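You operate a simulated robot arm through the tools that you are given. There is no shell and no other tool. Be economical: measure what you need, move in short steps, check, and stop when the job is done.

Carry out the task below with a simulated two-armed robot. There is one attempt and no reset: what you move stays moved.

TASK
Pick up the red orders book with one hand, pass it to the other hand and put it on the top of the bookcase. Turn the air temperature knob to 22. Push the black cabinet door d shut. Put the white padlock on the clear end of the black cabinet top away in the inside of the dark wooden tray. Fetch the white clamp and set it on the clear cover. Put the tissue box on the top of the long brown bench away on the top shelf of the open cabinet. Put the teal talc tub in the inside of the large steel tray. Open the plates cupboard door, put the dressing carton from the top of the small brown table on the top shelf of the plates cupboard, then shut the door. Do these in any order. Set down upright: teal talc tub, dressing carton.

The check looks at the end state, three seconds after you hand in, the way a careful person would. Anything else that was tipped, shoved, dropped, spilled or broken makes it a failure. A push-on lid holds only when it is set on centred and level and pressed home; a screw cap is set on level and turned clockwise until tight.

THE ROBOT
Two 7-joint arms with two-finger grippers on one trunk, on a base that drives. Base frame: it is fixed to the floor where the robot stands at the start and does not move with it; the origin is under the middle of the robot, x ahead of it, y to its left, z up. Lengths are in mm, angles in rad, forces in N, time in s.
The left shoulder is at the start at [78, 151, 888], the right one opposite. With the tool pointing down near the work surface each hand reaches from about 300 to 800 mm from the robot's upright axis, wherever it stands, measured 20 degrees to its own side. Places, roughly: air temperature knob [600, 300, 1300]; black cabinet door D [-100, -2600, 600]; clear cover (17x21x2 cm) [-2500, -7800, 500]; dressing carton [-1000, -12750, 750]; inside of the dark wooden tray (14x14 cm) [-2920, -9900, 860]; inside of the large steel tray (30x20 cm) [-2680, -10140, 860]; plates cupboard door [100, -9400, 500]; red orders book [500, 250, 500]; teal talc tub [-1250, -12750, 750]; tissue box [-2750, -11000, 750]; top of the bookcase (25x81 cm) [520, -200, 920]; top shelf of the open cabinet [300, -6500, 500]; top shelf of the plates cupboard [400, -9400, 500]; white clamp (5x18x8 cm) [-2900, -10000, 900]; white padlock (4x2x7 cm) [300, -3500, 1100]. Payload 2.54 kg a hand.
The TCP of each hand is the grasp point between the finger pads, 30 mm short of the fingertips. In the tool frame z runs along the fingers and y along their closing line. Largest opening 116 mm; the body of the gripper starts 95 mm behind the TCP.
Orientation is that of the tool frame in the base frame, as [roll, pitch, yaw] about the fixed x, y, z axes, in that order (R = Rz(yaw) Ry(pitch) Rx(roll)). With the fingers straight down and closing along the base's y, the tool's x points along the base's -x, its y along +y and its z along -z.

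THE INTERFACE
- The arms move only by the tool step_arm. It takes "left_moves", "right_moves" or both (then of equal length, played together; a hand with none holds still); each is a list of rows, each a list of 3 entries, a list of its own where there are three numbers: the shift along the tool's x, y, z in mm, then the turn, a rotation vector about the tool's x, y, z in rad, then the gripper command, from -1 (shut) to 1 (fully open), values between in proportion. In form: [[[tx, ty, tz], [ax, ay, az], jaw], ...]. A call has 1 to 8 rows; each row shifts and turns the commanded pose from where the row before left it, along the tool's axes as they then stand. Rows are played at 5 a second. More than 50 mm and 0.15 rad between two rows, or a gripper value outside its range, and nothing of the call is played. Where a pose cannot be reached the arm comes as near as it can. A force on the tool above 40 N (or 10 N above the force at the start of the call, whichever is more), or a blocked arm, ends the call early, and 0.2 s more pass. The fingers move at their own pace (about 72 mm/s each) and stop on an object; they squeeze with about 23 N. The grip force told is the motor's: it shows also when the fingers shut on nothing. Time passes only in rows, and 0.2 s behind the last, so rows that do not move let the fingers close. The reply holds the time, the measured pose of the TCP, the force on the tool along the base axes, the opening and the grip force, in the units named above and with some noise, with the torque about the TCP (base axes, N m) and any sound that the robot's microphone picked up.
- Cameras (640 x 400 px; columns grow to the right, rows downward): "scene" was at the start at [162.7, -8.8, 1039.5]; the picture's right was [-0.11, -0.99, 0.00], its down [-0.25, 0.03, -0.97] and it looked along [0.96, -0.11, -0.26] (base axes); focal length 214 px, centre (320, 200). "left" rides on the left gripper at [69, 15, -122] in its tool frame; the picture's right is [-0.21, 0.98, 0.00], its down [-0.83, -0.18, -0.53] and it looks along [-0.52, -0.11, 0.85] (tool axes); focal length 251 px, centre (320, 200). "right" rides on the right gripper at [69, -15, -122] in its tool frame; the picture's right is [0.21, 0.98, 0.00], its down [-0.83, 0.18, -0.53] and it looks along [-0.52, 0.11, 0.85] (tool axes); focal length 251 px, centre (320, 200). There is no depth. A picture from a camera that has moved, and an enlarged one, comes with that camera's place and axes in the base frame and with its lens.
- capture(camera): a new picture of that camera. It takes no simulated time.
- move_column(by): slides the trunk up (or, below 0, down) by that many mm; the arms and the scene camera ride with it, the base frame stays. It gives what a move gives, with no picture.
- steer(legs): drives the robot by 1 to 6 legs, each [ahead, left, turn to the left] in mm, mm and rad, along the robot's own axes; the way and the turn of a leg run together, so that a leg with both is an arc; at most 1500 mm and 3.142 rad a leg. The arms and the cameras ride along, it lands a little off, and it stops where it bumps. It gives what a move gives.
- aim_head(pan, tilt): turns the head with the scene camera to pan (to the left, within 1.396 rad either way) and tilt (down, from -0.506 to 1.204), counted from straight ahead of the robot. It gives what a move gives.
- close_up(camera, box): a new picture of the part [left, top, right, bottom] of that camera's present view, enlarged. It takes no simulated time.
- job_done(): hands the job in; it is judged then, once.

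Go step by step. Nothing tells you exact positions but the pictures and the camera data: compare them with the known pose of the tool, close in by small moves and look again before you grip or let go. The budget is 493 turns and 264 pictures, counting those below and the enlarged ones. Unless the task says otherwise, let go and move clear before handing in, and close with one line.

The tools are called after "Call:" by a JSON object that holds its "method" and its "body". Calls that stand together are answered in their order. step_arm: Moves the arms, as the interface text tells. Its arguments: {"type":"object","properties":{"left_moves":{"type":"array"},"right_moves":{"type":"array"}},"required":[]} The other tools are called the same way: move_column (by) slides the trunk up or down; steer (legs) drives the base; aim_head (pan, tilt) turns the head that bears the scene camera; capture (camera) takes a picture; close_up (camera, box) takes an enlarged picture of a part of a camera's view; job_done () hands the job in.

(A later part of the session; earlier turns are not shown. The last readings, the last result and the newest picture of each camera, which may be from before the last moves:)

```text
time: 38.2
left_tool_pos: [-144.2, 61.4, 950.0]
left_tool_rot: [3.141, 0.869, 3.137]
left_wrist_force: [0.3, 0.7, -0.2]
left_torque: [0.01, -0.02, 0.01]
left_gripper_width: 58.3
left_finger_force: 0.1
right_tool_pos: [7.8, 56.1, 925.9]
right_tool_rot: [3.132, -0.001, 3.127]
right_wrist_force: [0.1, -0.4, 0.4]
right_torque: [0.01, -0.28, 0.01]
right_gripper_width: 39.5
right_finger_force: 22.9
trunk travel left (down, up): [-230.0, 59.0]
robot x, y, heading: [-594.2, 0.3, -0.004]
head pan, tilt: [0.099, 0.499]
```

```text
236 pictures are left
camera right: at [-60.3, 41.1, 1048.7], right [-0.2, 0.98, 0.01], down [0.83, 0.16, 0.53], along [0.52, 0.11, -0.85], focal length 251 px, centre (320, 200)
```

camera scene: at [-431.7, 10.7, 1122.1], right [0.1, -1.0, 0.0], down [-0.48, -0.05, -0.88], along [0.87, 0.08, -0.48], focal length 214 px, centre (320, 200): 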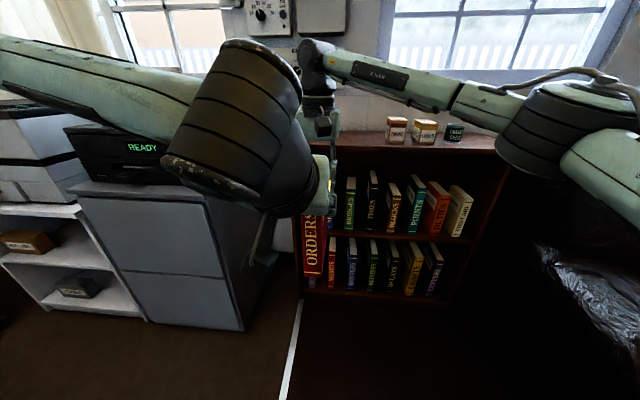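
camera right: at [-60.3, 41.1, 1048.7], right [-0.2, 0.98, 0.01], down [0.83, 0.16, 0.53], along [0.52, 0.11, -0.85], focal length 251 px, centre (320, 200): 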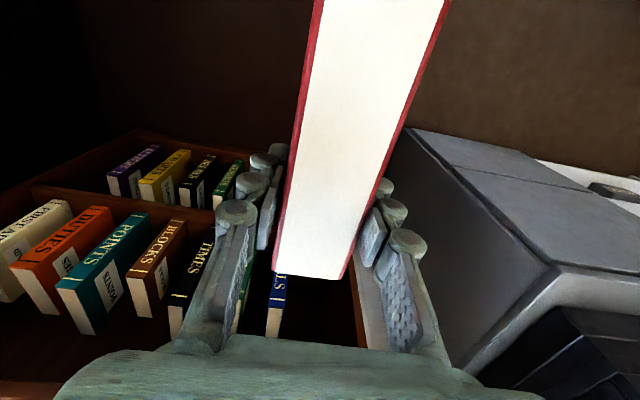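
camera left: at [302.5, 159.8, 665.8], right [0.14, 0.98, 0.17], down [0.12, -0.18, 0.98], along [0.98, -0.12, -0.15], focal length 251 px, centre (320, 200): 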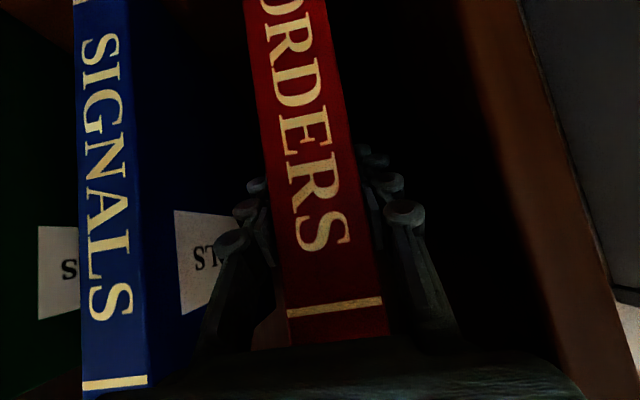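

Handover done. I move the left hand clear to the left and up, then raise the trunk and the book.

Call:
{"method": "step_arm", "body": {"left_moves": [[[-20, 20, -30], [0, 0, 0], 0.0], [[-25, 40, -25], [0, 0, 0], 0.0], [[-25, 40, -20], [0, 0, 0], 0.0], [[-15, 45, -10], [0, 0, 0], 0.0], [[0, 45, 0], [0, 0.1, 0], 0.0], [[0, 45, 0], [0, 0.15, 0], 0.0], [[0, 45, 0], [0, 0.15, 0], 0.0], [[0, 0, 0], [0, 0.15, 0], 0.0]]}}

Call:
{"method": "move_column", "body": {"by": 59}}

Call:
{"method": "step_arm", "body": {"right_moves": [[[5, -15, -40], [0, 0, 0], -1], [[5, -15, -40], [0, 0, 0], -1], [[5, -15, -40], [0, 0, 0], -1], [[5, 0, -20], [0, 0, 0], -1]]}}

Call:
{"method": "capture", "body": {"camera": "scene"}}

```text
refused: row 2 steps farther than a row can; nothing moved
```

```text
time: 39.2
left_tool_pos: [-144.5, 61.1, 1008.1]
left_tool_rot: [3.14, 0.867, 3.137]
left_wrist_force: [-0.9, 0.2, 0.2]
left_torque: [0.01, 0.01, -0.01]
left_gripper_width: 58.0
left_finger_force: 0.1
right_tool_pos: [8.2, 56.3, 984.4]
right_tool_rot: [3.132, -0.003, 3.129]
right_wrist_force: [0.7, -0.1, -7.2]
right_torque: [-0.05, -0.25, 0.04]
right_gripper_width: 39.6
right_finger_force: 23.3
trunk travel left (down, up): [-289.0, 0.0]
robot x, y, heading: [-589.6, -0.4, 0.001]
head pan, tilt: [0.099, 0.499]
```

```text
time: 40.2
left_tool_pos: [-143.9, 61.3, 1007.5]
left_tool_rot: [3.14, 0.867, 3.137]
left_wrist_force: [-2.4, 0.9, 0.1]
left_torque: [-0.01, 0.0, -0.1]
left_gripper_width: 58.7
left_finger_force: 0.0
right_tool_pos: [-12.7, 11.2, 1127.4]
right_tool_rot: [3.132, -0.002, 3.127]
right_wrist_force: [3.5, 0.3, -7.9]
right_torque: [0.02, -0.65, -0.04]
right_gripper_width: 39.7
right_finger_force: 22.7
trunk travel left (down, up): [-289.0, 0.0]
robot x, y, heading: [-589.7, -0.9, -0.002]
head pan, tilt: [0.099, 0.499]
```

```text
235 pictures are left
camera scene: at [-431.4, 10.9, 1181.1], right [0.1, -1.0, 0.0], down [-0.48, -0.05, -0.88], along [0.87, 0.09, -0.48], focal length 214 px, centre (320, 200)
```

scene: 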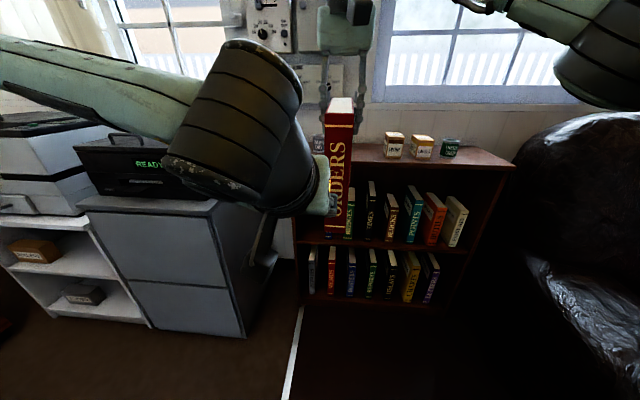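

The book lightly touches the left hand; move the left hand back and left now.

Call:
{"method": "step_arm", "body": {"left_moves": [[[10, 0, -20], [0, 0, 0], 0.0], [[0, 10, -35], [0, 0, 0], 0.0], [[-10, 40, -20], [0, 0, 0], 0.0], [[-10, 45, -10], [0, 0, 0], 0.0], [[0, 45, 0], [0, 0.1, 0], 0.0], [[0, 45, 0], [0, 0.15, 0], 0.0], [[0, 45, 0], [0, 0.15, 0], 0.0], [[0, 45, 0], [0, 0.15, 0], 0.0]]}}

Call:
{"method": "capture", "body": {"camera": "scene"}}

```text
time: 42.0
left_tool_pos: [-184.1, 331.2, 1092.0]
left_tool_rot: [-3.142, 0.317, 3.135]
left_wrist_force: [-0.7, -0.2, -1.0]
left_torque: [0.0, 0.04, 0.0]
left_gripper_width: 58.2
left_finger_force: 0.1
left hand out of reach, approached as far as the arm can: row 1, 2, 3, 4
right_tool_pos: [-10.9, 10.8, 1126.3]
right_tool_rot: [3.134, -0.001, 3.129]
right_wrist_force: [-0.4, 0.7, -7.0]
right_torque: [-0.02, -0.24, 0.02]
right_gripper_width: 39.5
right_finger_force: 22.5
trunk travel left (down, up): [-289.0, 0.0]
robot x, y, heading: [-594.4, 0.9, -0.006]
head pan, tilt: [0.099, 0.499]
```

```text
234 pictures are left
camera scene: at [-431.0, 11.2, 1181.0], right [0.1, -1.0, 0.0], down [-0.48, -0.05, -0.88], along [0.87, 0.08, -0.48], focal length 214 px, centre (320, 200)
```

scene: 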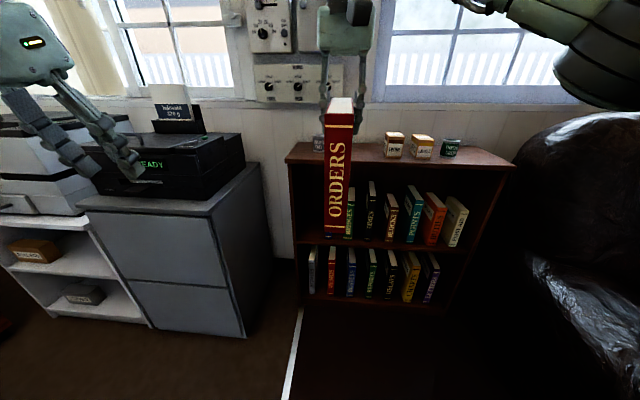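

Clear now. Raise the book a bit and drive ahead toward the bookcase, shifting right.

Call:
{"method": "step_arm", "body": {"right_moves": [[[0, 0, -15], [0, 0, 0], -1]]}}

Call:
{"method": "steer", "body": {"legs": [[380, -55, 0]]}}

Call:
{"method": "capture", "body": {"camera": "scene"}}

Call:
{"method": "capture", "body": {"camera": "right"}}

```text
time: 42.4
left_tool_pos: [-185.8, 329.2, 1093.2]
left_tool_rot: [-3.141, 0.318, 3.137]
left_wrist_force: [0.0, 0.4, 0.7]
left_torque: [-0.04, -0.04, 0.02]
left_gripper_width: 58.0
left_finger_force: 0.0
right_tool_pos: [-11.6, 11.8, 1140.4]
right_tool_rot: [3.132, 0.002, 3.128]
right_wrist_force: [0.1, 0.3, -8.3]
right_torque: [0.02, -0.3, 0.0]
right_gripper_width: 39.5
right_finger_force: 23.1
trunk travel left (down, up): [-289.0, 0.0]
robot x, y, heading: [-595.9, -0.3, -0.002]
head pan, tilt: [0.099, 0.499]
```

```text
time: 44.7
left_tool_pos: [184.0, 277.2, 1093.2]
left_tool_rot: [3.141, 0.318, -3.139]
left_wrist_force: [0.1, 0.6, 0.9]
left_torque: [0.02, 0.0, 0.01]
left_gripper_width: 58.1
left_finger_force: 0.1
right_tool_pos: [360.0, -39.4, 1141.4]
right_tool_rot: [3.134, -0.001, 3.136]
right_wrist_force: [0.7, 1.3, -7.9]
right_torque: [0.01, -0.23, 0.04]
right_gripper_width: 39.5
right_finger_force: 23.2
trunk travel left (down, up): [-289.0, 0.0]
robot x, y, heading: [-225.8, -53.7, 0.005]
head pan, tilt: [0.099, 0.499]
```

```text
233 pictures are left
camera scene: at [-61.4, -42.2, 1181.0], right [0.1, -0.99, 0.0], down [-0.48, -0.05, -0.88], along [0.87, 0.09, -0.48], focal length 214 px, centre (320, 200)
```

scene: 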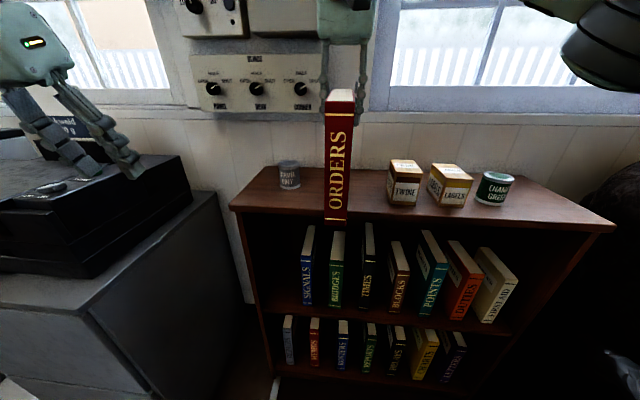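

```text
232 pictures are left
camera right: at [290.9, -54.9, 1263.1], right [-0.21, 0.98, 0.01], down [0.83, 0.17, 0.53], along [0.52, 0.12, -0.85], focal length 251 px, centre (320, 200)
```

right: 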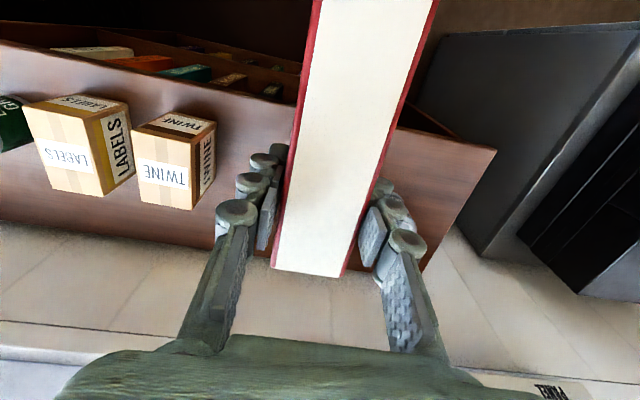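

Book bottom is ~50 mm above the bookcase top. Drive 190 mm ahead, then lower gently until contact.

Call:
{"method": "steer", "body": {"legs": [[190, 0, 0]]}}

Call:
{"method": "step_arm", "body": {"right_moves": [[[0, 0, 20], [0, 0, 0], -1], [[0, 0, 10], [0, 0, 0], -1], [[0, 0, 5], [0, 0, 0], -1]]}}

Call:
{"method": "capture", "body": {"camera": "scene"}}

Call:
{"method": "capture", "body": {"camera": "right"}}

```text
time: 46.3
left_tool_pos: [369.9, 278.9, 1092.9]
left_tool_rot: [3.14, 0.318, -3.138]
left_wrist_force: [0.8, 0.7, -1.1]
left_torque: [0.01, 0.02, -0.01]
left_gripper_width: 58.1
left_finger_force: 0.0
right_tool_pos: [545.0, -38.2, 1139.9]
right_tool_rot: [3.133, -0.001, 3.134]
right_wrist_force: [0.7, -0.2, -9.2]
right_torque: [-0.01, -0.23, 0.01]
right_gripper_width: 39.6
right_finger_force: 22.8
trunk travel left (down, up): [-289.0, 0.0]
robot x, y, heading: [-37.8, -51.9, 0.001]
head pan, tilt: [0.099, 0.499]
```

```text
time: 47.1
left_tool_pos: [368.5, 278.5, 1094.2]
left_tool_rot: [3.14, 0.318, -3.139]
left_wrist_force: [0.5, 0.4, -0.3]
left_torque: [0.01, 0.03, -0.04]
left_gripper_width: 58.1
left_finger_force: 0.0
right_tool_pos: [543.9, -36.9, 1111.0]
right_tool_rot: [3.13, 0.002, 3.133]
right_wrist_force: [7.9, 1.0, 12.1]
right_torque: [0.07, 0.3, -0.05]
right_gripper_width: 40.0
right_finger_force: 22.9
trunk travel left (down, up): [-289.0, 0.0]
robot x, y, heading: [-33.9, -54.4, 0.007]
head pan, tilt: [0.099, 0.499]
```

```text
231 pictures are left
camera scene: at [123.6, -41.0, 1181.6], right [0.1, -0.99, 0.0], down [-0.48, -0.05, -0.88], along [0.87, 0.09, -0.48], focal length 214 px, centre (320, 200)
```

scene: 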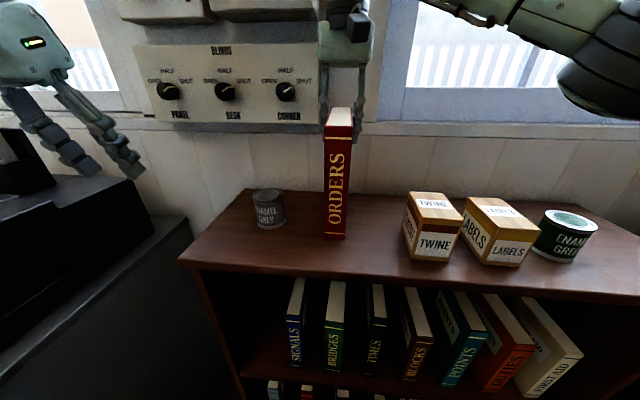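

```text
230 pictures are left
camera right: at [476.0, -53.6, 1232.2], right [-0.21, 0.98, 0.01], down [0.83, 0.17, 0.54], along [0.52, 0.12, -0.84], focal length 251 px, centre (320, 200)
```

right: 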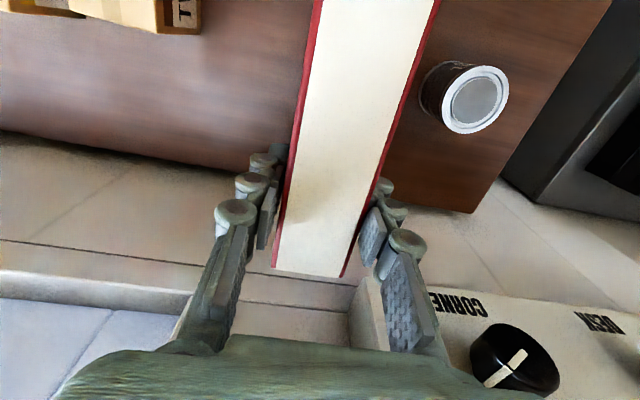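

There is contact at TCP 1111. I zoom in to see whether the book sits flat.

Call:
{"method": "close_up", "body": {"camera": "scene", "box": [240, 90, 440, 280]}}

```text
2.11 times, centred on (340, 185) of scene
camera zoom: at [123.6, -41.0, 1181.6], right [0.1, -0.99, 0.0], down [-0.48, -0.05, -0.88], along [0.87, 0.09, -0.48], focal length 452 px, centre (278, 232)
```

zoom: 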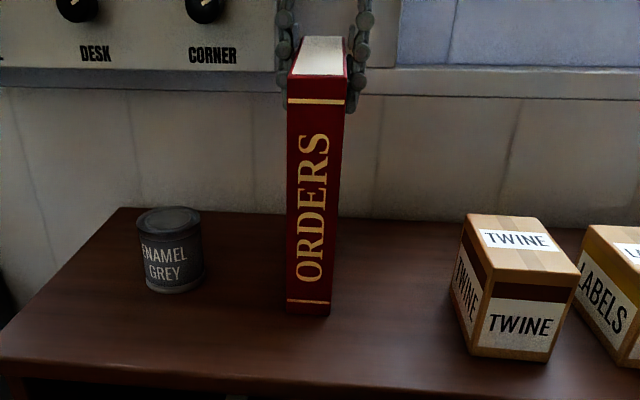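

Torque suggests the spine edge touches first. I loosen the grip just slightly so it settles flat between the pads.

Call:
{"method": "step_arm", "body": {"right_moves": [[[0, 0, 0], [0, 0, 0], -0.27], [[0, 0, 0], [0, 0, 0], -0.27], [[0, 0, 0], [0, 0, 0], -0.24], [[0, 0, 0], [0, 0, 0], -0.24]]}}

Call:
{"method": "close_up", "body": {"camera": "scene", "box": [240, 90, 440, 280]}}

Call:
{"method": "capture", "body": {"camera": "right"}}

```text
time: 48.1
left_tool_pos: [368.3, 277.5, 1094.6]
left_tool_rot: [3.14, 0.319, -3.138]
left_wrist_force: [0.3, -0.6, 0.7]
left_torque: [-0.01, 0.02, 0.02]
left_gripper_width: 58.0
left_finger_force: 0.1
right_tool_pos: [544.1, -36.3, 1107.2]
right_tool_rot: [3.134, -0.003, 3.135]
right_wrist_force: [0.0, 0.0, 0.5]
right_torque: [0.01, 0.02, -0.01]
right_gripper_width: 44.1
right_finger_force: 0.0
trunk travel left (down, up): [-289.0, 0.0]
robot x, y, heading: [-38.3, -52.0, 0.004]
head pan, tilt: [0.099, 0.499]
```

```text
2.11 times, centred on (340, 185) of scene
camera zoom: at [123.7, -41.2, 1181.2], right [0.1, -0.99, 0.0], down [-0.48, -0.05, -0.88], along [0.87, 0.09, -0.48], focal length 452 px, centre (278, 232)
```

zoom: 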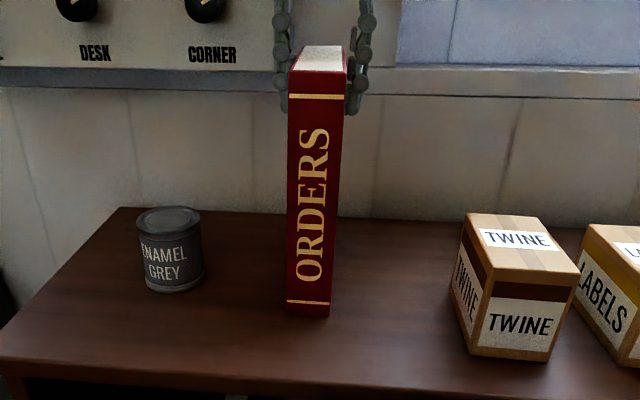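

```text
227 pictures are left
camera right: at [476.1, -53.4, 1230.2], right [-0.21, 0.98, 0.01], down [0.83, 0.17, 0.53], along [0.52, 0.12, -0.85], focal length 251 px, centre (320, 200)
```

right: 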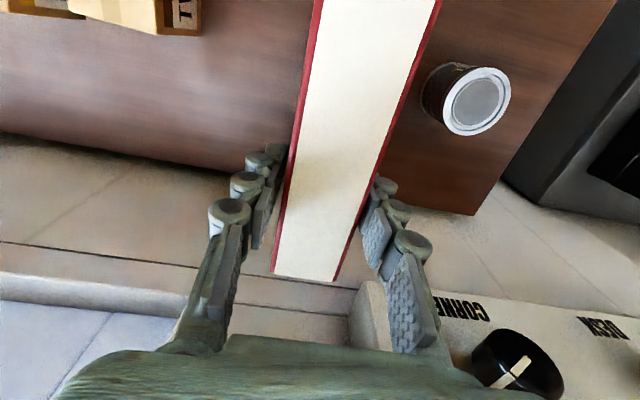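

The book stands. Open wider, rise clear and retreat.

Call:
{"method": "step_arm", "body": {"right_moves": [[[0, 0, 0], [0, 0, 0], 0.1], [[0, 0, -5], [0, 0, 0], 0.2], [[0, 0, -40], [0, 0, 0], 0.2], [[0, 0, -40], [0, 0, 0], 0.2], [[0, 0, -40], [0, 0, 0], 0.2]]}}

Call:
{"method": "capture", "body": {"camera": "scene"}}

```text
time: 49.3
left_tool_pos: [364.9, 282.7, 1094.2]
left_tool_rot: [-3.138, 0.324, -3.136]
left_wrist_force: [-1.5, 1.0, -0.7]
left_torque: [-0.18, -0.14, -0.01]
left_gripper_width: 58.1
left_finger_force: 0.0
right_tool_pos: [533.0, -21.5, 1230.4]
right_tool_rot: [3.108, -0.002, -3.106]
right_wrist_force: [4.7, -7.3, -2.7]
right_torque: [0.64, 0.4, -0.03]
right_gripper_width: 69.7
right_finger_force: 0.1
right hand out of reach, approached as far as the arm can: row 5
trunk travel left (down, up): [-289.0, 0.0]
robot x, y, heading: [-36.1, -53.4, 0.006]
head pan, tilt: [0.099, 0.499]
```

```text
226 pictures are left
camera scene: at [120.3, -37.3, 1181.7], right [0.11, -0.99, 0.0], down [-0.47, -0.05, -0.88], along [0.88, 0.09, -0.48], focal length 214 px, centre (320, 200)
```

scene: 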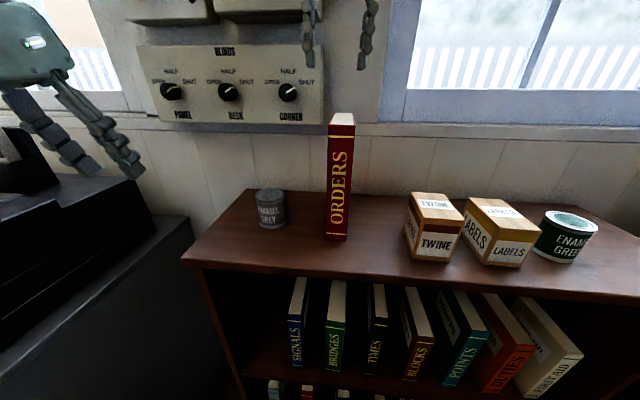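

Book stands fine. Right hand touches something lightly up there, so I bring it back and to the right.

Call:
{"method": "step_arm", "body": {"right_moves": [[[40, 0, 0], [0, 0, 0], 0.2], [[40, -10, 0], [0, 0, 0], 0.2], [[40, -30, 0], [0, 0, 0], 0.2], [[30, -40, 0], [0, 0, 0], 0.2], [[20, -45, 0], [0, 0, 0], 0.2], [[0, -50, 0], [0, 0, 0], 0.2], [[0, -50, 0], [0, 0, 0], 0.2]]}}

Call:
{"method": "aim_head", "body": {"pan": 0.5, "tilt": -0.2}}

Call:
{"method": "capture", "body": {"camera": "scene"}}

```text
time: 50.9
left_tool_pos: [368.4, 277.7, 1094.7]
left_tool_rot: [3.139, 0.32, -3.138]
left_wrist_force: [-0.1, -0.3, -0.5]
left_torque: [0.04, 0.02, 0.03]
left_gripper_width: 58.0
left_finger_force: 0.1
right_tool_pos: [367.5, -264.4, 1224.8]
right_tool_rot: [3.131, -0.002, 3.136]
right_wrist_force: [0.3, -1.3, 0.2]
right_torque: [0.01, -0.01, 0.01]
right_gripper_width: 69.6
right_finger_force: 0.1
trunk travel left (down, up): [-289.0, 0.0]
robot x, y, heading: [-35.6, -53.1, 0.006]
head pan, tilt: [0.099, 0.499]
```

```text
time: 52.0
left_tool_pos: [367.3, 278.6, 1093.9]
left_tool_rot: [3.141, 0.32, -3.138]
left_wrist_force: [-0.5, 0.6, -1.1]
left_torque: [0.02, 0.02, 0.01]
left_gripper_width: 57.8
left_finger_force: 0.0
right_tool_pos: [367.8, -262.6, 1225.5]
right_tool_rot: [3.133, -0.002, 3.134]
right_wrist_force: [-0.3, -0.4, -1.1]
right_torque: [-0.02, -0.01, -0.01]
right_gripper_width: 69.4
right_finger_force: 0.0
trunk travel left (down, up): [-289.0, 0.0]
robot x, y, heading: [-36.4, -56.3, 0.009]
head pan, tilt: [0.499, -0.201]
```

```text
225 pictures are left
camera scene: at [106.1, -10.5, 1244.7], right [0.48, -0.88, 0.0], down [0.17, 0.1, -0.98], along [0.86, 0.47, 0.2], focal length 214 px, centre (320, 200)
```

scene: 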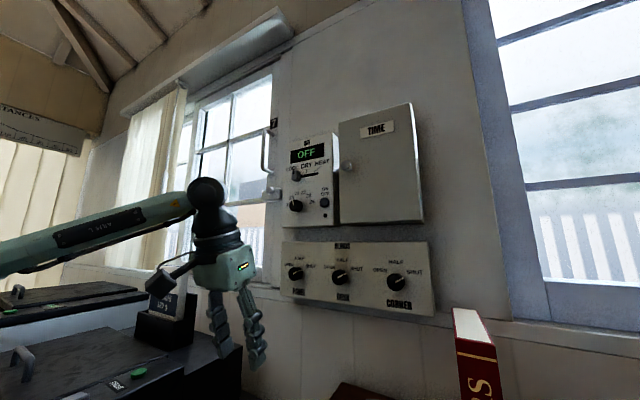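

Knob triangulates to about (600, 339, 1350). I back off a little, raise the left hand and level it to point at the wall.

Call:
{"method": "steer", "body": {"legs": [[-150, 0, 0]]}}

Call:
{"method": "step_arm", "body": {"left_moves": [[[-11, 0, -33], [0, -0.15, 0], 0], [[-16, 0, -31], [0, -0.15, 0], 0], [[-20, 0, -28], [0, -0.15, 0], 0], [[-25, 0, -25], [0, -0.15, 0], 0], [[-28, 0, -21], [0, -0.15, 0], 0], [[-31, 0, -16], [0, -0.15, 0], 0], [[-33, 0, -11], [0, -0.15, 0], 0], [[-34, 0, -6], [0, -0.15, 0], 0]]}}

Call:
{"method": "capture", "body": {"camera": "left"}}

```text
time: 53.3
left_tool_pos: [215.6, 277.1, 1093.7]
left_tool_rot: [3.14, 0.321, -3.138]
left_wrist_force: [-0.3, 0.5, 0.4]
left_torque: [0.01, 0.0, -0.04]
left_gripper_width: 58.0
left_finger_force: 0.1
right_tool_pos: [213.8, -263.1, 1225.7]
right_tool_rot: [3.133, 0.001, 3.136]
right_wrist_force: [-0.8, -0.2, 0.1]
right_torque: [-0.01, -0.04, -0.01]
right_gripper_width: 69.5
right_finger_force: 0.2
trunk travel left (down, up): [-289.0, 0.0]
robot x, y, heading: [-189.8, -54.9, 0.003]
head pan, tilt: [0.499, -0.201]
```

```text
time: 55.1
left_tool_pos: [219.9, 278.9, 1371.2]
left_tool_rot: [3.118, 1.521, 3.12]
left_wrist_force: [-0.2, -0.3, 0.4]
left_torque: [0.0, -0.02, -0.02]
left_gripper_width: 58.2
left_finger_force: 0.0
right_tool_pos: [216.2, -263.5, 1225.4]
right_tool_rot: [3.134, -0.001, 3.137]
right_wrist_force: [0.3, 0.1, -0.3]
right_torque: [0.02, 0.0, -0.03]
right_gripper_width: 69.6
right_finger_force: 0.1
trunk travel left (down, up): [-289.0, 0.0]
robot x, y, heading: [-189.6, -58.0, -0.0]
head pan, tilt: [0.499, -0.201]
```

```text
224 pictures are left
camera left: at [93.9, 291.5, 1309.0], right [0.01, 0.98, 0.22], down [-0.49, -0.18, 0.85], along [0.87, -0.11, 0.48], focal length 251 px, centre (320, 200)
```

left: 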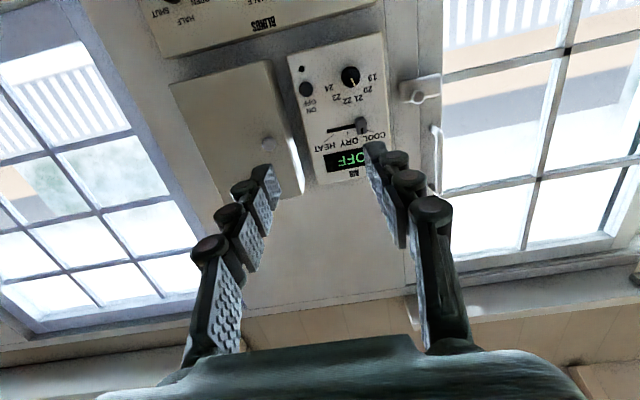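

Call:
{"method": "close_up", "body": {"camera": "left", "box": [290, 40, 410, 120]}}

```text
5.00 times, centred on (350, 80) of left
camera zoom: at [93.9, 291.5, 1309.0], right [0.01, 0.98, 0.22], down [-0.49, -0.18, 0.85], along [0.87, -0.11, 0.48], focal length 1257 px, centre (170, 800)
```

zoom: 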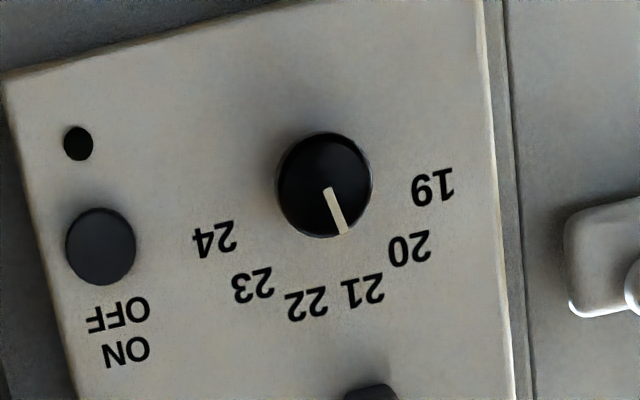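

The dial: marks are 30° apart (19 at −75° … 24 at +75°) and the pointer is on 21, so it needs 30° clockwise. Align the hand with the knob at (≈600, 335, 1348).

Call:
{"method": "step_arm", "body": {"left_moves": [[[11, 28, 20], [0, -0.05, 0], 0], [[11, 28, 20], [0, 0, 0], 0]]}}

Call:
{"method": "steer", "body": {"legs": [[150, 0, 0]]}}

Call:
{"method": "capture", "body": {"camera": "left"}}

```text
time: 55.7
left_tool_pos: [258.1, 332.4, 1348.0]
left_tool_rot: [2.034, 1.568, 2.04]
left_wrist_force: [0.4, 0.4, -0.1]
left_torque: [0.02, -0.03, 0.0]
left_gripper_width: 58.0
left_finger_force: 0.1
right_tool_pos: [214.3, -262.8, 1225.8]
right_tool_rot: [3.133, -0.003, 3.137]
right_wrist_force: [0.8, 1.0, 0.3]
right_torque: [-0.02, 0.03, 0.03]
right_gripper_width: 69.6
right_finger_force: 0.0
trunk travel left (down, up): [-289.0, 0.0]
robot x, y, heading: [-190.8, -48.0, 0.006]
head pan, tilt: [0.499, -0.201]
```

```text
time: 57.1
left_tool_pos: [409.7, 333.7, 1348.3]
left_tool_rot: [2.62, 1.568, 2.627]
left_wrist_force: [0.2, 0.8, -0.4]
left_torque: [0.01, -0.01, -0.02]
left_gripper_width: 57.8
left_finger_force: 0.1
right_tool_pos: [368.2, -262.9, 1225.2]
right_tool_rot: [3.132, -0.002, 3.135]
right_wrist_force: [-0.3, -0.1, -0.1]
right_torque: [-0.01, 0.05, 0.0]
right_gripper_width: 69.5
right_finger_force: 0.1
trunk travel left (down, up): [-289.0, 0.0]
robot x, y, heading: [-38.5, -51.8, 0.008]
head pan, tilt: [0.499, -0.201]
```

```text
222 pictures are left
camera left: at [288.0, 346.8, 1279.1], right [0.0, 0.98, 0.22], down [-0.53, -0.19, 0.83], along [0.85, -0.11, 0.52], focal length 251 px, centre (320, 200)
```

left: 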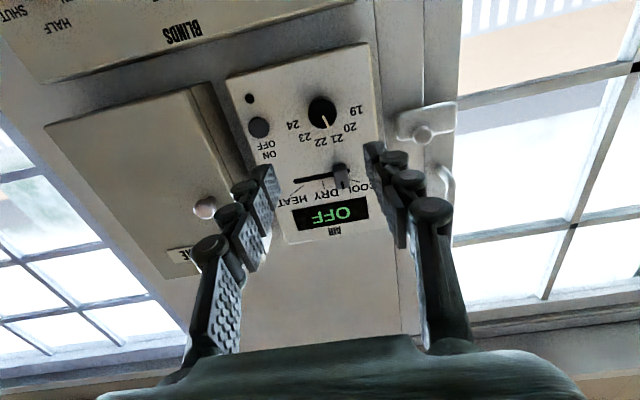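

Aligned within 2–3 mm. Advance toward the knob and check.

Call:
{"method": "step_arm", "body": {"left_moves": [[[0, 1, 40], [0, 0, 0], 0], [[0, 1, 40], [0, 0, 0], 0], [[0, 0, 30], [0, 0, 0], 0]]}}

Call:
{"method": "capture", "body": {"camera": "left"}}

Call:
{"method": "capture", "body": {"camera": "scene"}}

```text
time: 57.9
left_tool_pos: [519.6, 337.0, 1348.6]
left_tool_rot: [2.414, 1.568, 2.418]
left_wrist_force: [-0.5, 0.3, 0.8]
left_torque: [0.0, 0.0, -0.01]
left_gripper_width: 57.8
left_finger_force: 0.1
right_tool_pos: [367.2, -263.5, 1225.1]
right_tool_rot: [3.133, -0.001, 3.136]
right_wrist_force: [0.6, -1.2, -0.4]
right_torque: [0.04, 0.03, -0.03]
right_gripper_width: 69.5
right_finger_force: 0.1
trunk travel left (down, up): [-289.0, 0.0]
robot x, y, heading: [-33.4, -54.6, 0.004]
head pan, tilt: [0.499, -0.201]
```

```text
221 pictures are left
camera left: at [396.6, 350.4, 1278.9], right [0.0, 0.98, 0.22], down [-0.53, -0.19, 0.83], along [0.85, -0.11, 0.52], focal length 251 px, centre (320, 200)
```

left: 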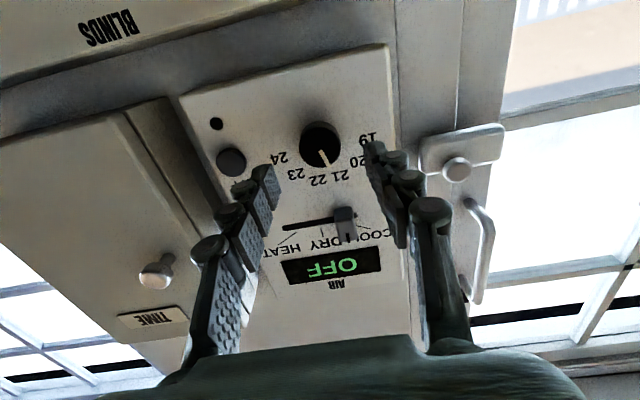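

```text
220 pictures are left
camera scene: at [105.8, -10.6, 1244.6], right [0.48, -0.88, 0.0], down [0.17, 0.1, -0.98], along [0.86, 0.47, 0.2], focal length 214 px, centre (320, 200)
```

scene: 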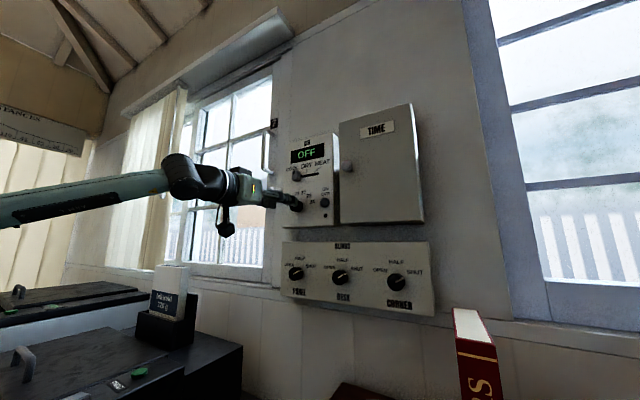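

On axis. Advance in small steps, watching for contact.

Call:
{"method": "step_arm", "body": {"left_moves": [[[0, 0, 20], [0, 0, 0], 0], [[0, 0, 15], [0, 0, 0], 0], [[0, 0, 10], [0, 0, 0], 0]]}}

Call:
{"method": "capture", "body": {"camera": "left"}}

```text
time: 58.7
left_tool_pos: [563.5, 336.7, 1346.5]
left_tool_rot: [2.351, 1.57, 2.354]
left_wrist_force: [0.3, 0.2, -0.4]
left_torque: [0.04, 0.02, -0.01]
left_gripper_width: 58.1
left_finger_force: 0.1
right_tool_pos: [366.9, -262.2, 1224.1]
right_tool_rot: [3.133, -0.001, 3.136]
right_wrist_force: [-0.4, 0.4, -0.3]
right_torque: [-0.01, -0.01, -0.02]
right_gripper_width: 69.7
right_finger_force: 0.0
trunk travel left (down, up): [-289.0, 0.0]
robot x, y, heading: [-38.2, -52.5, 0.01]
head pan, tilt: [0.499, -0.201]
```

```text
219 pictures are left
camera left: at [442.0, 350.1, 1278.5], right [0.0, 0.98, 0.22], down [-0.53, -0.19, 0.83], along [0.85, -0.11, 0.52], focal length 251 px, centre (320, 200)
```

left: 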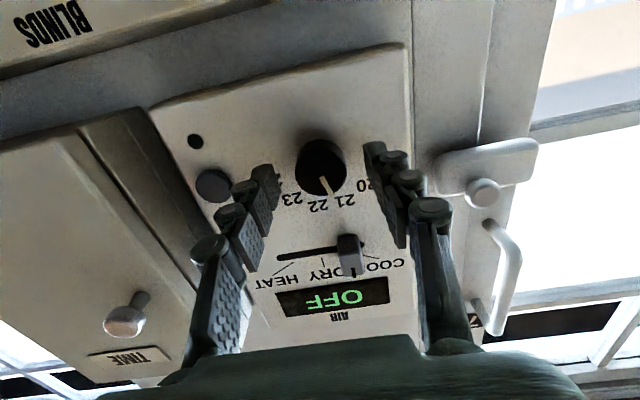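

Fingertips are level with the knob face; 15 mm more.

Call:
{"method": "step_arm", "body": {"left_moves": [[[0, 0, 8], [0, 0, 0], 0], [[0, 0, 7], [0, 0, 0], 0]]}}

Call:
{"method": "close_up", "body": {"camera": "left", "box": [200, 80, 440, 240]}}

```text
time: 59.3
left_tool_pos: [578.5, 338.1, 1348.5]
left_tool_rot: [-0.733, 1.57, -0.728]
left_wrist_force: [0.1, -0.2, -0.2]
left_torque: [0.0, -0.01, -0.03]
left_gripper_width: 58.2
left_finger_force: 0.0
right_tool_pos: [366.2, -262.3, 1225.1]
right_tool_rot: [3.133, -0.003, 3.137]
right_wrist_force: [0.0, 0.0, 0.5]
right_torque: [0.01, 0.0, -0.01]
right_gripper_width: 69.7
right_finger_force: 0.0
trunk travel left (down, up): [-289.0, 0.0]
robot x, y, heading: [-38.3, -55.8, 0.007]
head pan, tilt: [0.499, -0.201]
```

```text
2.50 times, centred on (320, 160) of left
camera zoom: at [456.2, 350.5, 1278.9], right [0.0, 0.98, 0.22], down [-0.53, -0.19, 0.83], along [0.85, -0.11, 0.52], focal length 629 px, centre (320, 300)
```

zoom: 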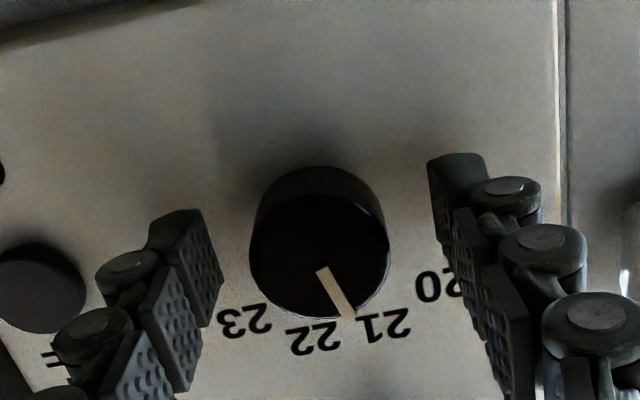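

Close on the knob.

Call:
{"method": "step_arm", "body": {"left_moves": [[[0, 0, 0], [0, 0, 0], -1], [[0, 0, 0], [0, 0, 0], -1], [[0, 0, 0], [0, 0, 0], -1], [[0, 0, 0], [0, 0, 0], -1]]}}

Call:
{"method": "close_up", "body": {"camera": "left", "box": [200, 80, 440, 240]}}

```text
time: 60.3
left_tool_pos: [578.0, 337.1, 1347.5]
left_tool_rot: [2.239, 1.567, 2.246]
left_wrist_force: [2.4, -1.6, 1.0]
left_torque: [-0.03, -0.05, -0.02]
left_gripper_width: 32.9
left_finger_force: 45.0
right_tool_pos: [367.6, -263.5, 1226.2]
right_tool_rot: [3.132, -0.001, 3.138]
right_wrist_force: [0.6, 0.8, -0.7]
right_torque: [0.01, 0.01, 0.01]
right_gripper_width: 69.6
right_finger_force: 0.1
trunk travel left (down, up): [-289.0, 0.0]
robot x, y, heading: [-43.8, -52.3, 0.004]
head pan, tilt: [0.499, -0.201]
```

```text
2.50 times, centred on (320, 160) of left
camera zoom: at [456.4, 350.2, 1278.9], right [0.0, 0.98, 0.22], down [-0.53, -0.19, 0.83], along [0.85, -0.11, 0.52], focal length 629 px, centre (320, 300)
```

zoom: 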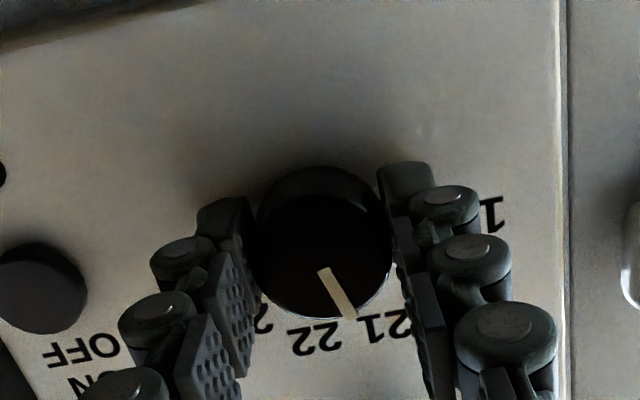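

Turn 30° clockwise (about +x, tool z) in small rows.

Call:
{"method": "step_arm", "body": {"left_moves": [[[0, 0, 0], [0, 0, 0.1], -1], [[0, 0, 0], [0, 0, 0.1], -1], [[0, 0, 0], [0, 0, 0.1], -1], [[0, 0, 0], [0, 0, 0.1], -1], [[0, 0, 0], [0, 0, 0.1], -1], [[0, 0, 0], [0, 0, 0.03], -1], [[0, 0, 0], [0, 0, 0], -1]]}}

Call:
{"method": "capture", "body": {"camera": "left"}}

```text
time: 61.9
left_tool_pos: [578.3, 337.8, 1349.6]
left_tool_rot: [1.575, 1.038, 1.579]
left_wrist_force: [-1.3, 4.5, 2.7]
left_torque: [0.0, 0.03, 0.22]
left_gripper_width: 32.8
left_finger_force: 45.4
right_tool_pos: [366.6, -260.9, 1226.5]
right_tool_rot: [3.134, 0.0, 3.138]
right_wrist_force: [-0.1, 0.6, 0.1]
right_torque: [0.05, 0.0, 0.01]
right_gripper_width: 69.4
right_finger_force: 0.0
trunk travel left (down, up): [-289.0, 0.0]
robot x, y, heading: [-37.3, -56.0, 0.004]
head pan, tilt: [0.499, -0.201]
```

```text
216 pictures are left
camera left: at [456.4, 383.3, 1296.2], right [0.0, 0.73, 0.68], down [-0.53, -0.58, 0.62], along [0.85, -0.36, 0.39], focal length 251 px, centre (320, 200)
```

left: 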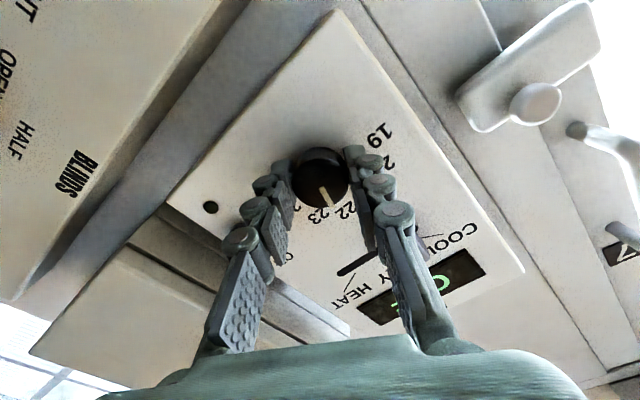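

The pointer turned with the hand. Release, back off and read it.

Call:
{"method": "step_arm", "body": {"left_moves": [[[0, 0, 0], [0, 0, 0], 0], [[0, 0, 0], [0, 0, 0], 0], [[0, 0, -30], [0, 0, 0], 0], [[0, 0, -45], [0, 0, 0], 0]]}}

Call:
{"method": "close_up", "body": {"camera": "left", "box": [240, 60, 420, 200]}}

```text
time: 62.9
left_tool_pos: [502.3, 335.6, 1347.7]
left_tool_rot: [1.573, 1.041, 1.578]
left_wrist_force: [0.0, -0.5, 1.2]
left_torque: [0.0, -0.01, -0.02]
left_gripper_width: 58.2
left_finger_force: 0.0
right_tool_pos: [365.9, -262.9, 1225.4]
right_tool_rot: [3.134, 0.0, 3.136]
right_wrist_force: [0.3, 0.2, -0.6]
right_torque: [0.0, -0.03, 0.0]
right_gripper_width: 69.6
right_finger_force: 0.0
trunk travel left (down, up): [-289.0, 0.0]
robot x, y, heading: [-37.7, -52.8, 0.002]
head pan, tilt: [0.499, -0.201]
```

```text
2.86 times, centred on (330, 130) of left
camera zoom: at [380.9, 381.1, 1295.2], right [0.0, 0.73, 0.68], down [-0.53, -0.58, 0.62], along [0.85, -0.36, 0.39], focal length 718 px, centre (291, 400)
```

zoom: 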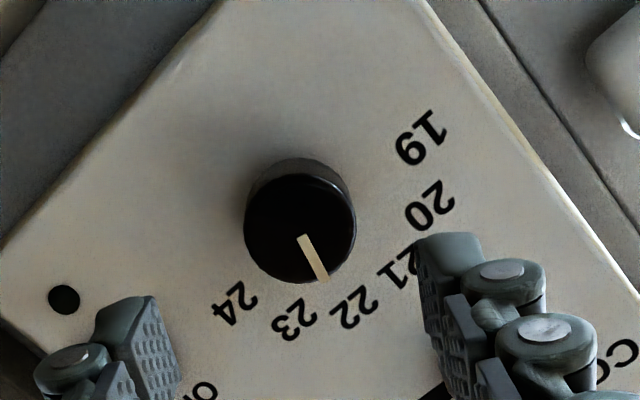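

The pointer now reads +17°, i.e. 22 (at +15°). Back off and bring the left hand to a compact pose before driving on.

Call:
{"method": "steer", "body": {"legs": [[-550, 0, 0]]}}

Call:
{"method": "step_arm", "body": {"left_moves": [[[0, 0, -30], [0, 0, -0.14], 0], [[0, 0, -30], [0, 0, -0.13], 0], [[0, 0, -20], [0, 0, -0.13], 0], [[0, 0, -20], [0, 0, -0.13], 0], [[30, 0, 0], [0, 0.15, 0], 0], [[30, 0, 0], [0, 0.15, 0], 0], [[30, 0, 0], [0, 0.15, 0], 0], [[30, 0, 10], [0, 0.15, 0], 0]]}}

Call:
{"method": "step_arm", "body": {"left_moves": [[[20, 0, 30], [0, 0.15, 0], 0], [[20, 0, 30], [0, 0.15, 0], 0], [[10, 0, 30], [0, 0.15, 0], 0], [[10, 0, 30], [0, 0.15, 0], 0], [[0, 0, 30], [0, 0.15, 0], 0], [[0, 0, 30], [0, 0.15, 0], 0]]}}

Call:
{"method": "aim_head", "body": {"pan": -1.2, "tilt": 0.3}}

Call:
{"method": "capture", "body": {"camera": "scene"}}

```text
time: 66.1
left_tool_pos: [-37.9, 332.0, 1347.2]
left_tool_rot: [1.572, 1.037, 1.578]
left_wrist_force: [0.8, -0.5, 0.3]
left_torque: [0.01, 0.02, -0.01]
left_gripper_width: 58.1
left_finger_force: 0.2
right_tool_pos: [-175.7, -266.3, 1225.1]
right_tool_rot: [3.132, -0.001, 3.136]
right_wrist_force: [0.0, -0.6, 0.9]
right_torque: [0.02, -0.01, 0.02]
right_gripper_width: 69.4
right_finger_force: 0.0
trunk travel left (down, up): [-289.0, 0.0]
robot x, y, heading: [-577.9, -59.6, 0.006]
head pan, tilt: [0.499, -0.201]
```

```text
time: 67.9
left_tool_pos: [-154.7, 332.7, 1226.6]
left_tool_rot: [3.139, 0.965, -3.141]
left_wrist_force: [0.0, 1.2, 0.2]
left_torque: [0.0, -0.02, 0.0]
left_gripper_width: 58.0
left_finger_force: 0.0
right_tool_pos: [-175.3, -264.9, 1225.1]
right_tool_rot: [3.131, -0.001, 3.136]
right_wrist_force: [0.2, -0.2, 1.0]
right_torque: [-0.01, -0.01, 0.02]
right_gripper_width: 69.6
right_finger_force: 0.1
trunk travel left (down, up): [-289.0, 0.0]
robot x, y, heading: [-581.0, -60.0, 0.004]
head pan, tilt: [0.499, -0.201]
```

```text
time: 69.3
left_tool_pos: [-98.3, 330.4, 1040.5]
left_tool_rot: [3.141, 0.067, -3.135]
left_wrist_force: [-0.8, -1.0, -0.3]
left_torque: [0.03, -0.02, -0.02]
left_gripper_width: 57.8
left_finger_force: 0.1
right_tool_pos: [-173.5, -266.2, 1223.9]
right_tool_rot: [3.133, -0.002, 3.135]
right_wrist_force: [1.1, -0.4, -0.6]
right_torque: [0.04, 0.03, 0.03]
right_gripper_width: 69.8
right_finger_force: 0.1
trunk travel left (down, up): [-289.0, 0.0]
robot x, y, heading: [-578.3, -53.4, 0.007]
head pan, tilt: [0.499, -0.201]
```

```text
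time: 71.0
left_tool_pos: [-99.3, 331.1, 1042.5]
left_tool_rot: [3.139, 0.07, -3.136]
left_wrist_force: [-0.6, 0.2, 0.1]
left_torque: [0.01, 0.02, 0.01]
left_gripper_width: 57.9
left_finger_force: 0.0
right_tool_pos: [-176.1, -265.7, 1223.6]
right_tool_rot: [3.133, -0.002, 3.135]
right_wrist_force: [-0.5, 0.1, 0.0]
right_torque: [-0.02, 0.02, 0.01]
right_gripper_width: 69.8
right_finger_force: 0.0
trunk travel left (down, up): [-289.0, 0.0]
robot x, y, heading: [-581.3, -57.6, 0.008]
head pan, tilt: [-1.201, 0.3]
```

```text
214 pictures are left
camera scene: at [-475.9, -140.6, 1199.6], right [-0.93, -0.37, 0.0], down [-0.11, 0.27, -0.96], along [0.35, -0.89, -0.3], focal length 214 px, centre (320, 200)
```

scene: 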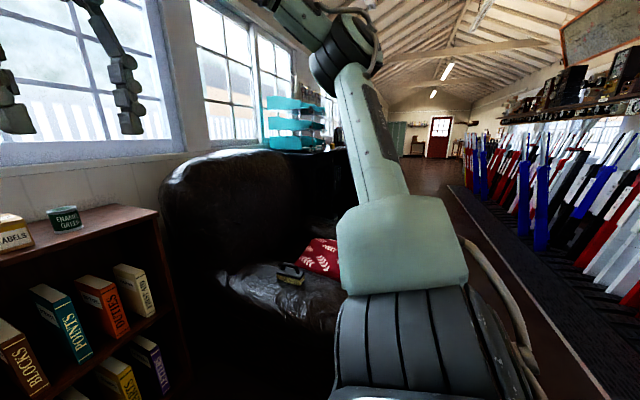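

I see the room extends along −y with an armchair on one side and a lever frame on the other. I go to the aisle's middle, turn right and look.

Call:
{"method": "steer", "body": {"legs": [[-220, 0, 0], [0, 0, -1.571]]}}

Call:
{"method": "aim_head", "body": {"pan": 0.1, "tilt": 0.35}}

Call:
{"method": "capture", "body": {"camera": "scene"}}

```text
time: 76.7
left_tool_pos: [-426.3, -548.1, 1040.7]
left_tool_rot: [3.141, 0.071, 1.544]
left_wrist_force: [0.1, -0.2, 0.7]
left_torque: [-0.02, -0.03, -0.02]
left_gripper_width: 58.1
left_finger_force: 0.0
right_tool_pos: [-1020.1, -454.1, 1224.9]
right_tool_rot: [3.132, -0.002, 1.535]
right_wrist_force: [0.0, -0.6, 0.3]
right_torque: [0.01, 0.0, 0.01]
right_gripper_width: 69.4
right_finger_force: 0.0
trunk travel left (down, up): [-289.0, 0.0]
robot x, y, heading: [-797.1, -58.4, -1.596]
head pan, tilt: [-1.201, 0.3]
```

```text
time: 78.1
left_tool_pos: [-425.2, -548.5, 1042.8]
left_tool_rot: [3.14, 0.071, 1.546]
left_wrist_force: [0.3, 0.7, 0.7]
left_torque: [0.03, 0.01, 0.0]
left_gripper_width: 57.9
left_finger_force: 0.0
right_tool_pos: [-1020.7, -453.8, 1224.8]
right_tool_rot: [3.133, -0.002, 1.534]
right_wrist_force: [0.4, 0.5, -0.5]
right_torque: [0.02, 0.01, -0.01]
right_gripper_width: 69.7
right_finger_force: 0.0
trunk travel left (down, up): [-289.0, 0.0]
robot x, y, heading: [-797.2, -57.5, -1.595]
head pan, tilt: [0.099, 0.351]
```

```text
213 pictures are left
camera scene: at [-790.6, -215.9, 1194.9], right [-1.0, -0.07, 0.0], down [-0.03, 0.34, -0.94], along [0.07, -0.94, -0.34], focal length 214 px, centre (320, 200)
```

scene: 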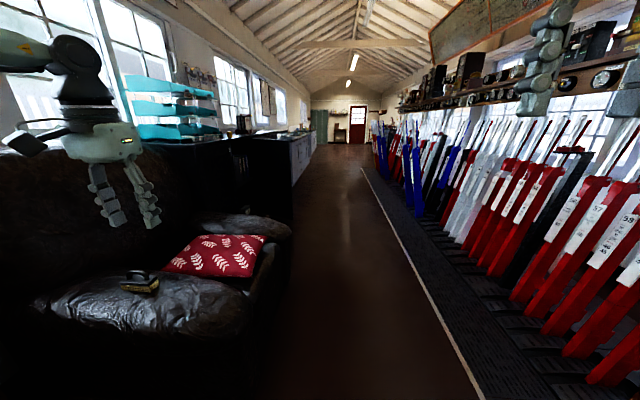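

Aisle centre is about x −950. Drive down it in two stages.

Call:
{"method": "steer", "body": {"legs": [[0, -130, 0.025], [1300, 0, 0]]}}

Call:
{"method": "aim_head", "body": {"pan": 0.6, "tilt": 0.4}}

Call:
{"method": "capture", "body": {"camera": "scene"}}

```text
time: 86.2
left_tool_pos: [-524.5, -1837.9, 1042.0]
left_tool_rot: [3.141, 0.07, 1.581]
left_wrist_force: [1.4, -0.1, 0.2]
left_torque: [0.01, -0.02, 0.0]
left_gripper_width: 57.8
left_finger_force: 0.0
right_tool_pos: [-1122.1, -1766.5, 1225.9]
right_tool_rot: [3.132, -0.002, 1.571]
right_wrist_force: [0.0, 0.6, 0.2]
right_torque: [0.02, -0.01, -0.05]
right_gripper_width: 69.5
right_finger_force: 0.1
trunk travel left (down, up): [-289.0, 0.0]
robot x, y, heading: [-920.3, -1361.2, -1.563]
head pan, tilt: [0.099, 0.351]
```

```text
time: 87.1
left_tool_pos: [-525.8, -1838.4, 1042.0]
left_tool_rot: [3.139, 0.071, 1.58]
left_wrist_force: [-0.6, 0.5, -0.3]
left_torque: [0.0, 0.01, -0.04]
left_gripper_width: 58.2
left_finger_force: 0.0
right_tool_pos: [-1123.1, -1767.0, 1225.3]
right_tool_rot: [3.132, -0.002, 1.57]
right_wrist_force: [-0.5, 0.4, 0.6]
right_torque: [-0.06, -0.02, -0.03]
right_gripper_width: 69.8
right_finger_force: 0.1
trunk travel left (down, up): [-289.0, 0.0]
robot x, y, heading: [-916.0, -1358.2, -1.56]
head pan, tilt: [0.6, 0.4]
```

```text
212 pictures are left
camera scene: at [-859.7, -1503.0, 1190.3], right [-0.82, -0.57, 0.0], down [-0.22, 0.32, -0.92], along [0.53, -0.75, -0.39], focal length 214 px, centre (320, 200)
```

scene: 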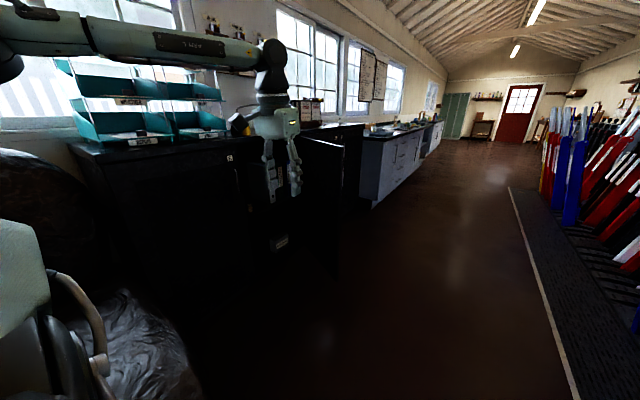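

A black cabinet with an open door lies ahead on the left. Move closer and face it.

Call:
{"method": "steer", "body": {"legs": [[750, -100, 0]]}}

Call:
{"method": "aim_head", "body": {"pan": 0.9, "tilt": 0.5}}

Call:
{"method": "capture", "body": {"camera": "scene"}}

```text
time: 91.2
left_tool_pos: [-606.6, -2580.2, 1042.2]
left_tool_rot: [3.138, 0.069, 1.593]
left_wrist_force: [0.9, -0.7, -0.3]
left_torque: [-0.03, 0.0, 0.04]
left_gripper_width: 58.1
left_finger_force: 0.0
right_tool_pos: [-1205.3, -2514.0, 1225.4]
right_tool_rot: [3.133, -0.001, 1.581]
right_wrist_force: [0.2, 0.1, 0.3]
right_torque: [-0.01, -0.01, 0.01]
right_gripper_width: 69.5
right_finger_force: 0.0
trunk travel left (down, up): [-289.0, 0.0]
robot x, y, heading: [-998.2, -2105.1, -1.549]
head pan, tilt: [0.6, 0.4]
```

```text
time: 92.0
left_tool_pos: [-606.1, -2580.0, 1041.3]
left_tool_rot: [3.139, 0.069, 1.591]
left_wrist_force: [0.7, -0.1, 0.0]
left_torque: [-0.02, 0.0, -0.04]
left_gripper_width: 58.0
left_finger_force: 0.1
right_tool_pos: [-1204.2, -2514.1, 1225.7]
right_tool_rot: [3.134, -0.001, 1.581]
right_wrist_force: [-0.5, -0.2, -0.1]
right_torque: [0.05, 0.04, -0.03]
right_gripper_width: 69.7
right_finger_force: 0.1
trunk travel left (down, up): [-289.0, 0.0]
robot x, y, heading: [-999.4, -2105.5, -1.55]
head pan, tilt: [0.901, 0.499]
```

```text
211 pictures are left
camera scene: at [-925.7, -2227.3, 1181.2], right [-0.6, -0.8, 0.0], down [-0.38, 0.29, -0.88], along [0.7, -0.53, -0.48], focal length 214 px, centre (320, 200)
```

scene: 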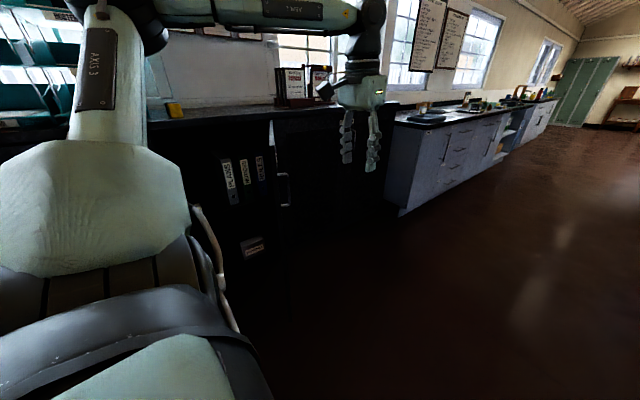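

Call:
{"method": "close_up", "body": {"camera": "scene", "box": [180, 80, 430, 300]}}

```text
1.82 times, centred on (305, 190) of scene
camera zoom: at [-925.7, -2227.3, 1181.2], right [-0.6, -0.8, 0.0], down [-0.38, 0.29, -0.88], along [0.7, -0.53, -0.48], focal length 390 px, centre (347, 218)
```

zoom: 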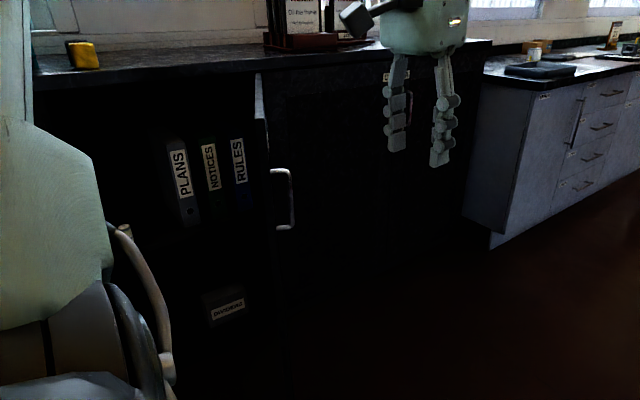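

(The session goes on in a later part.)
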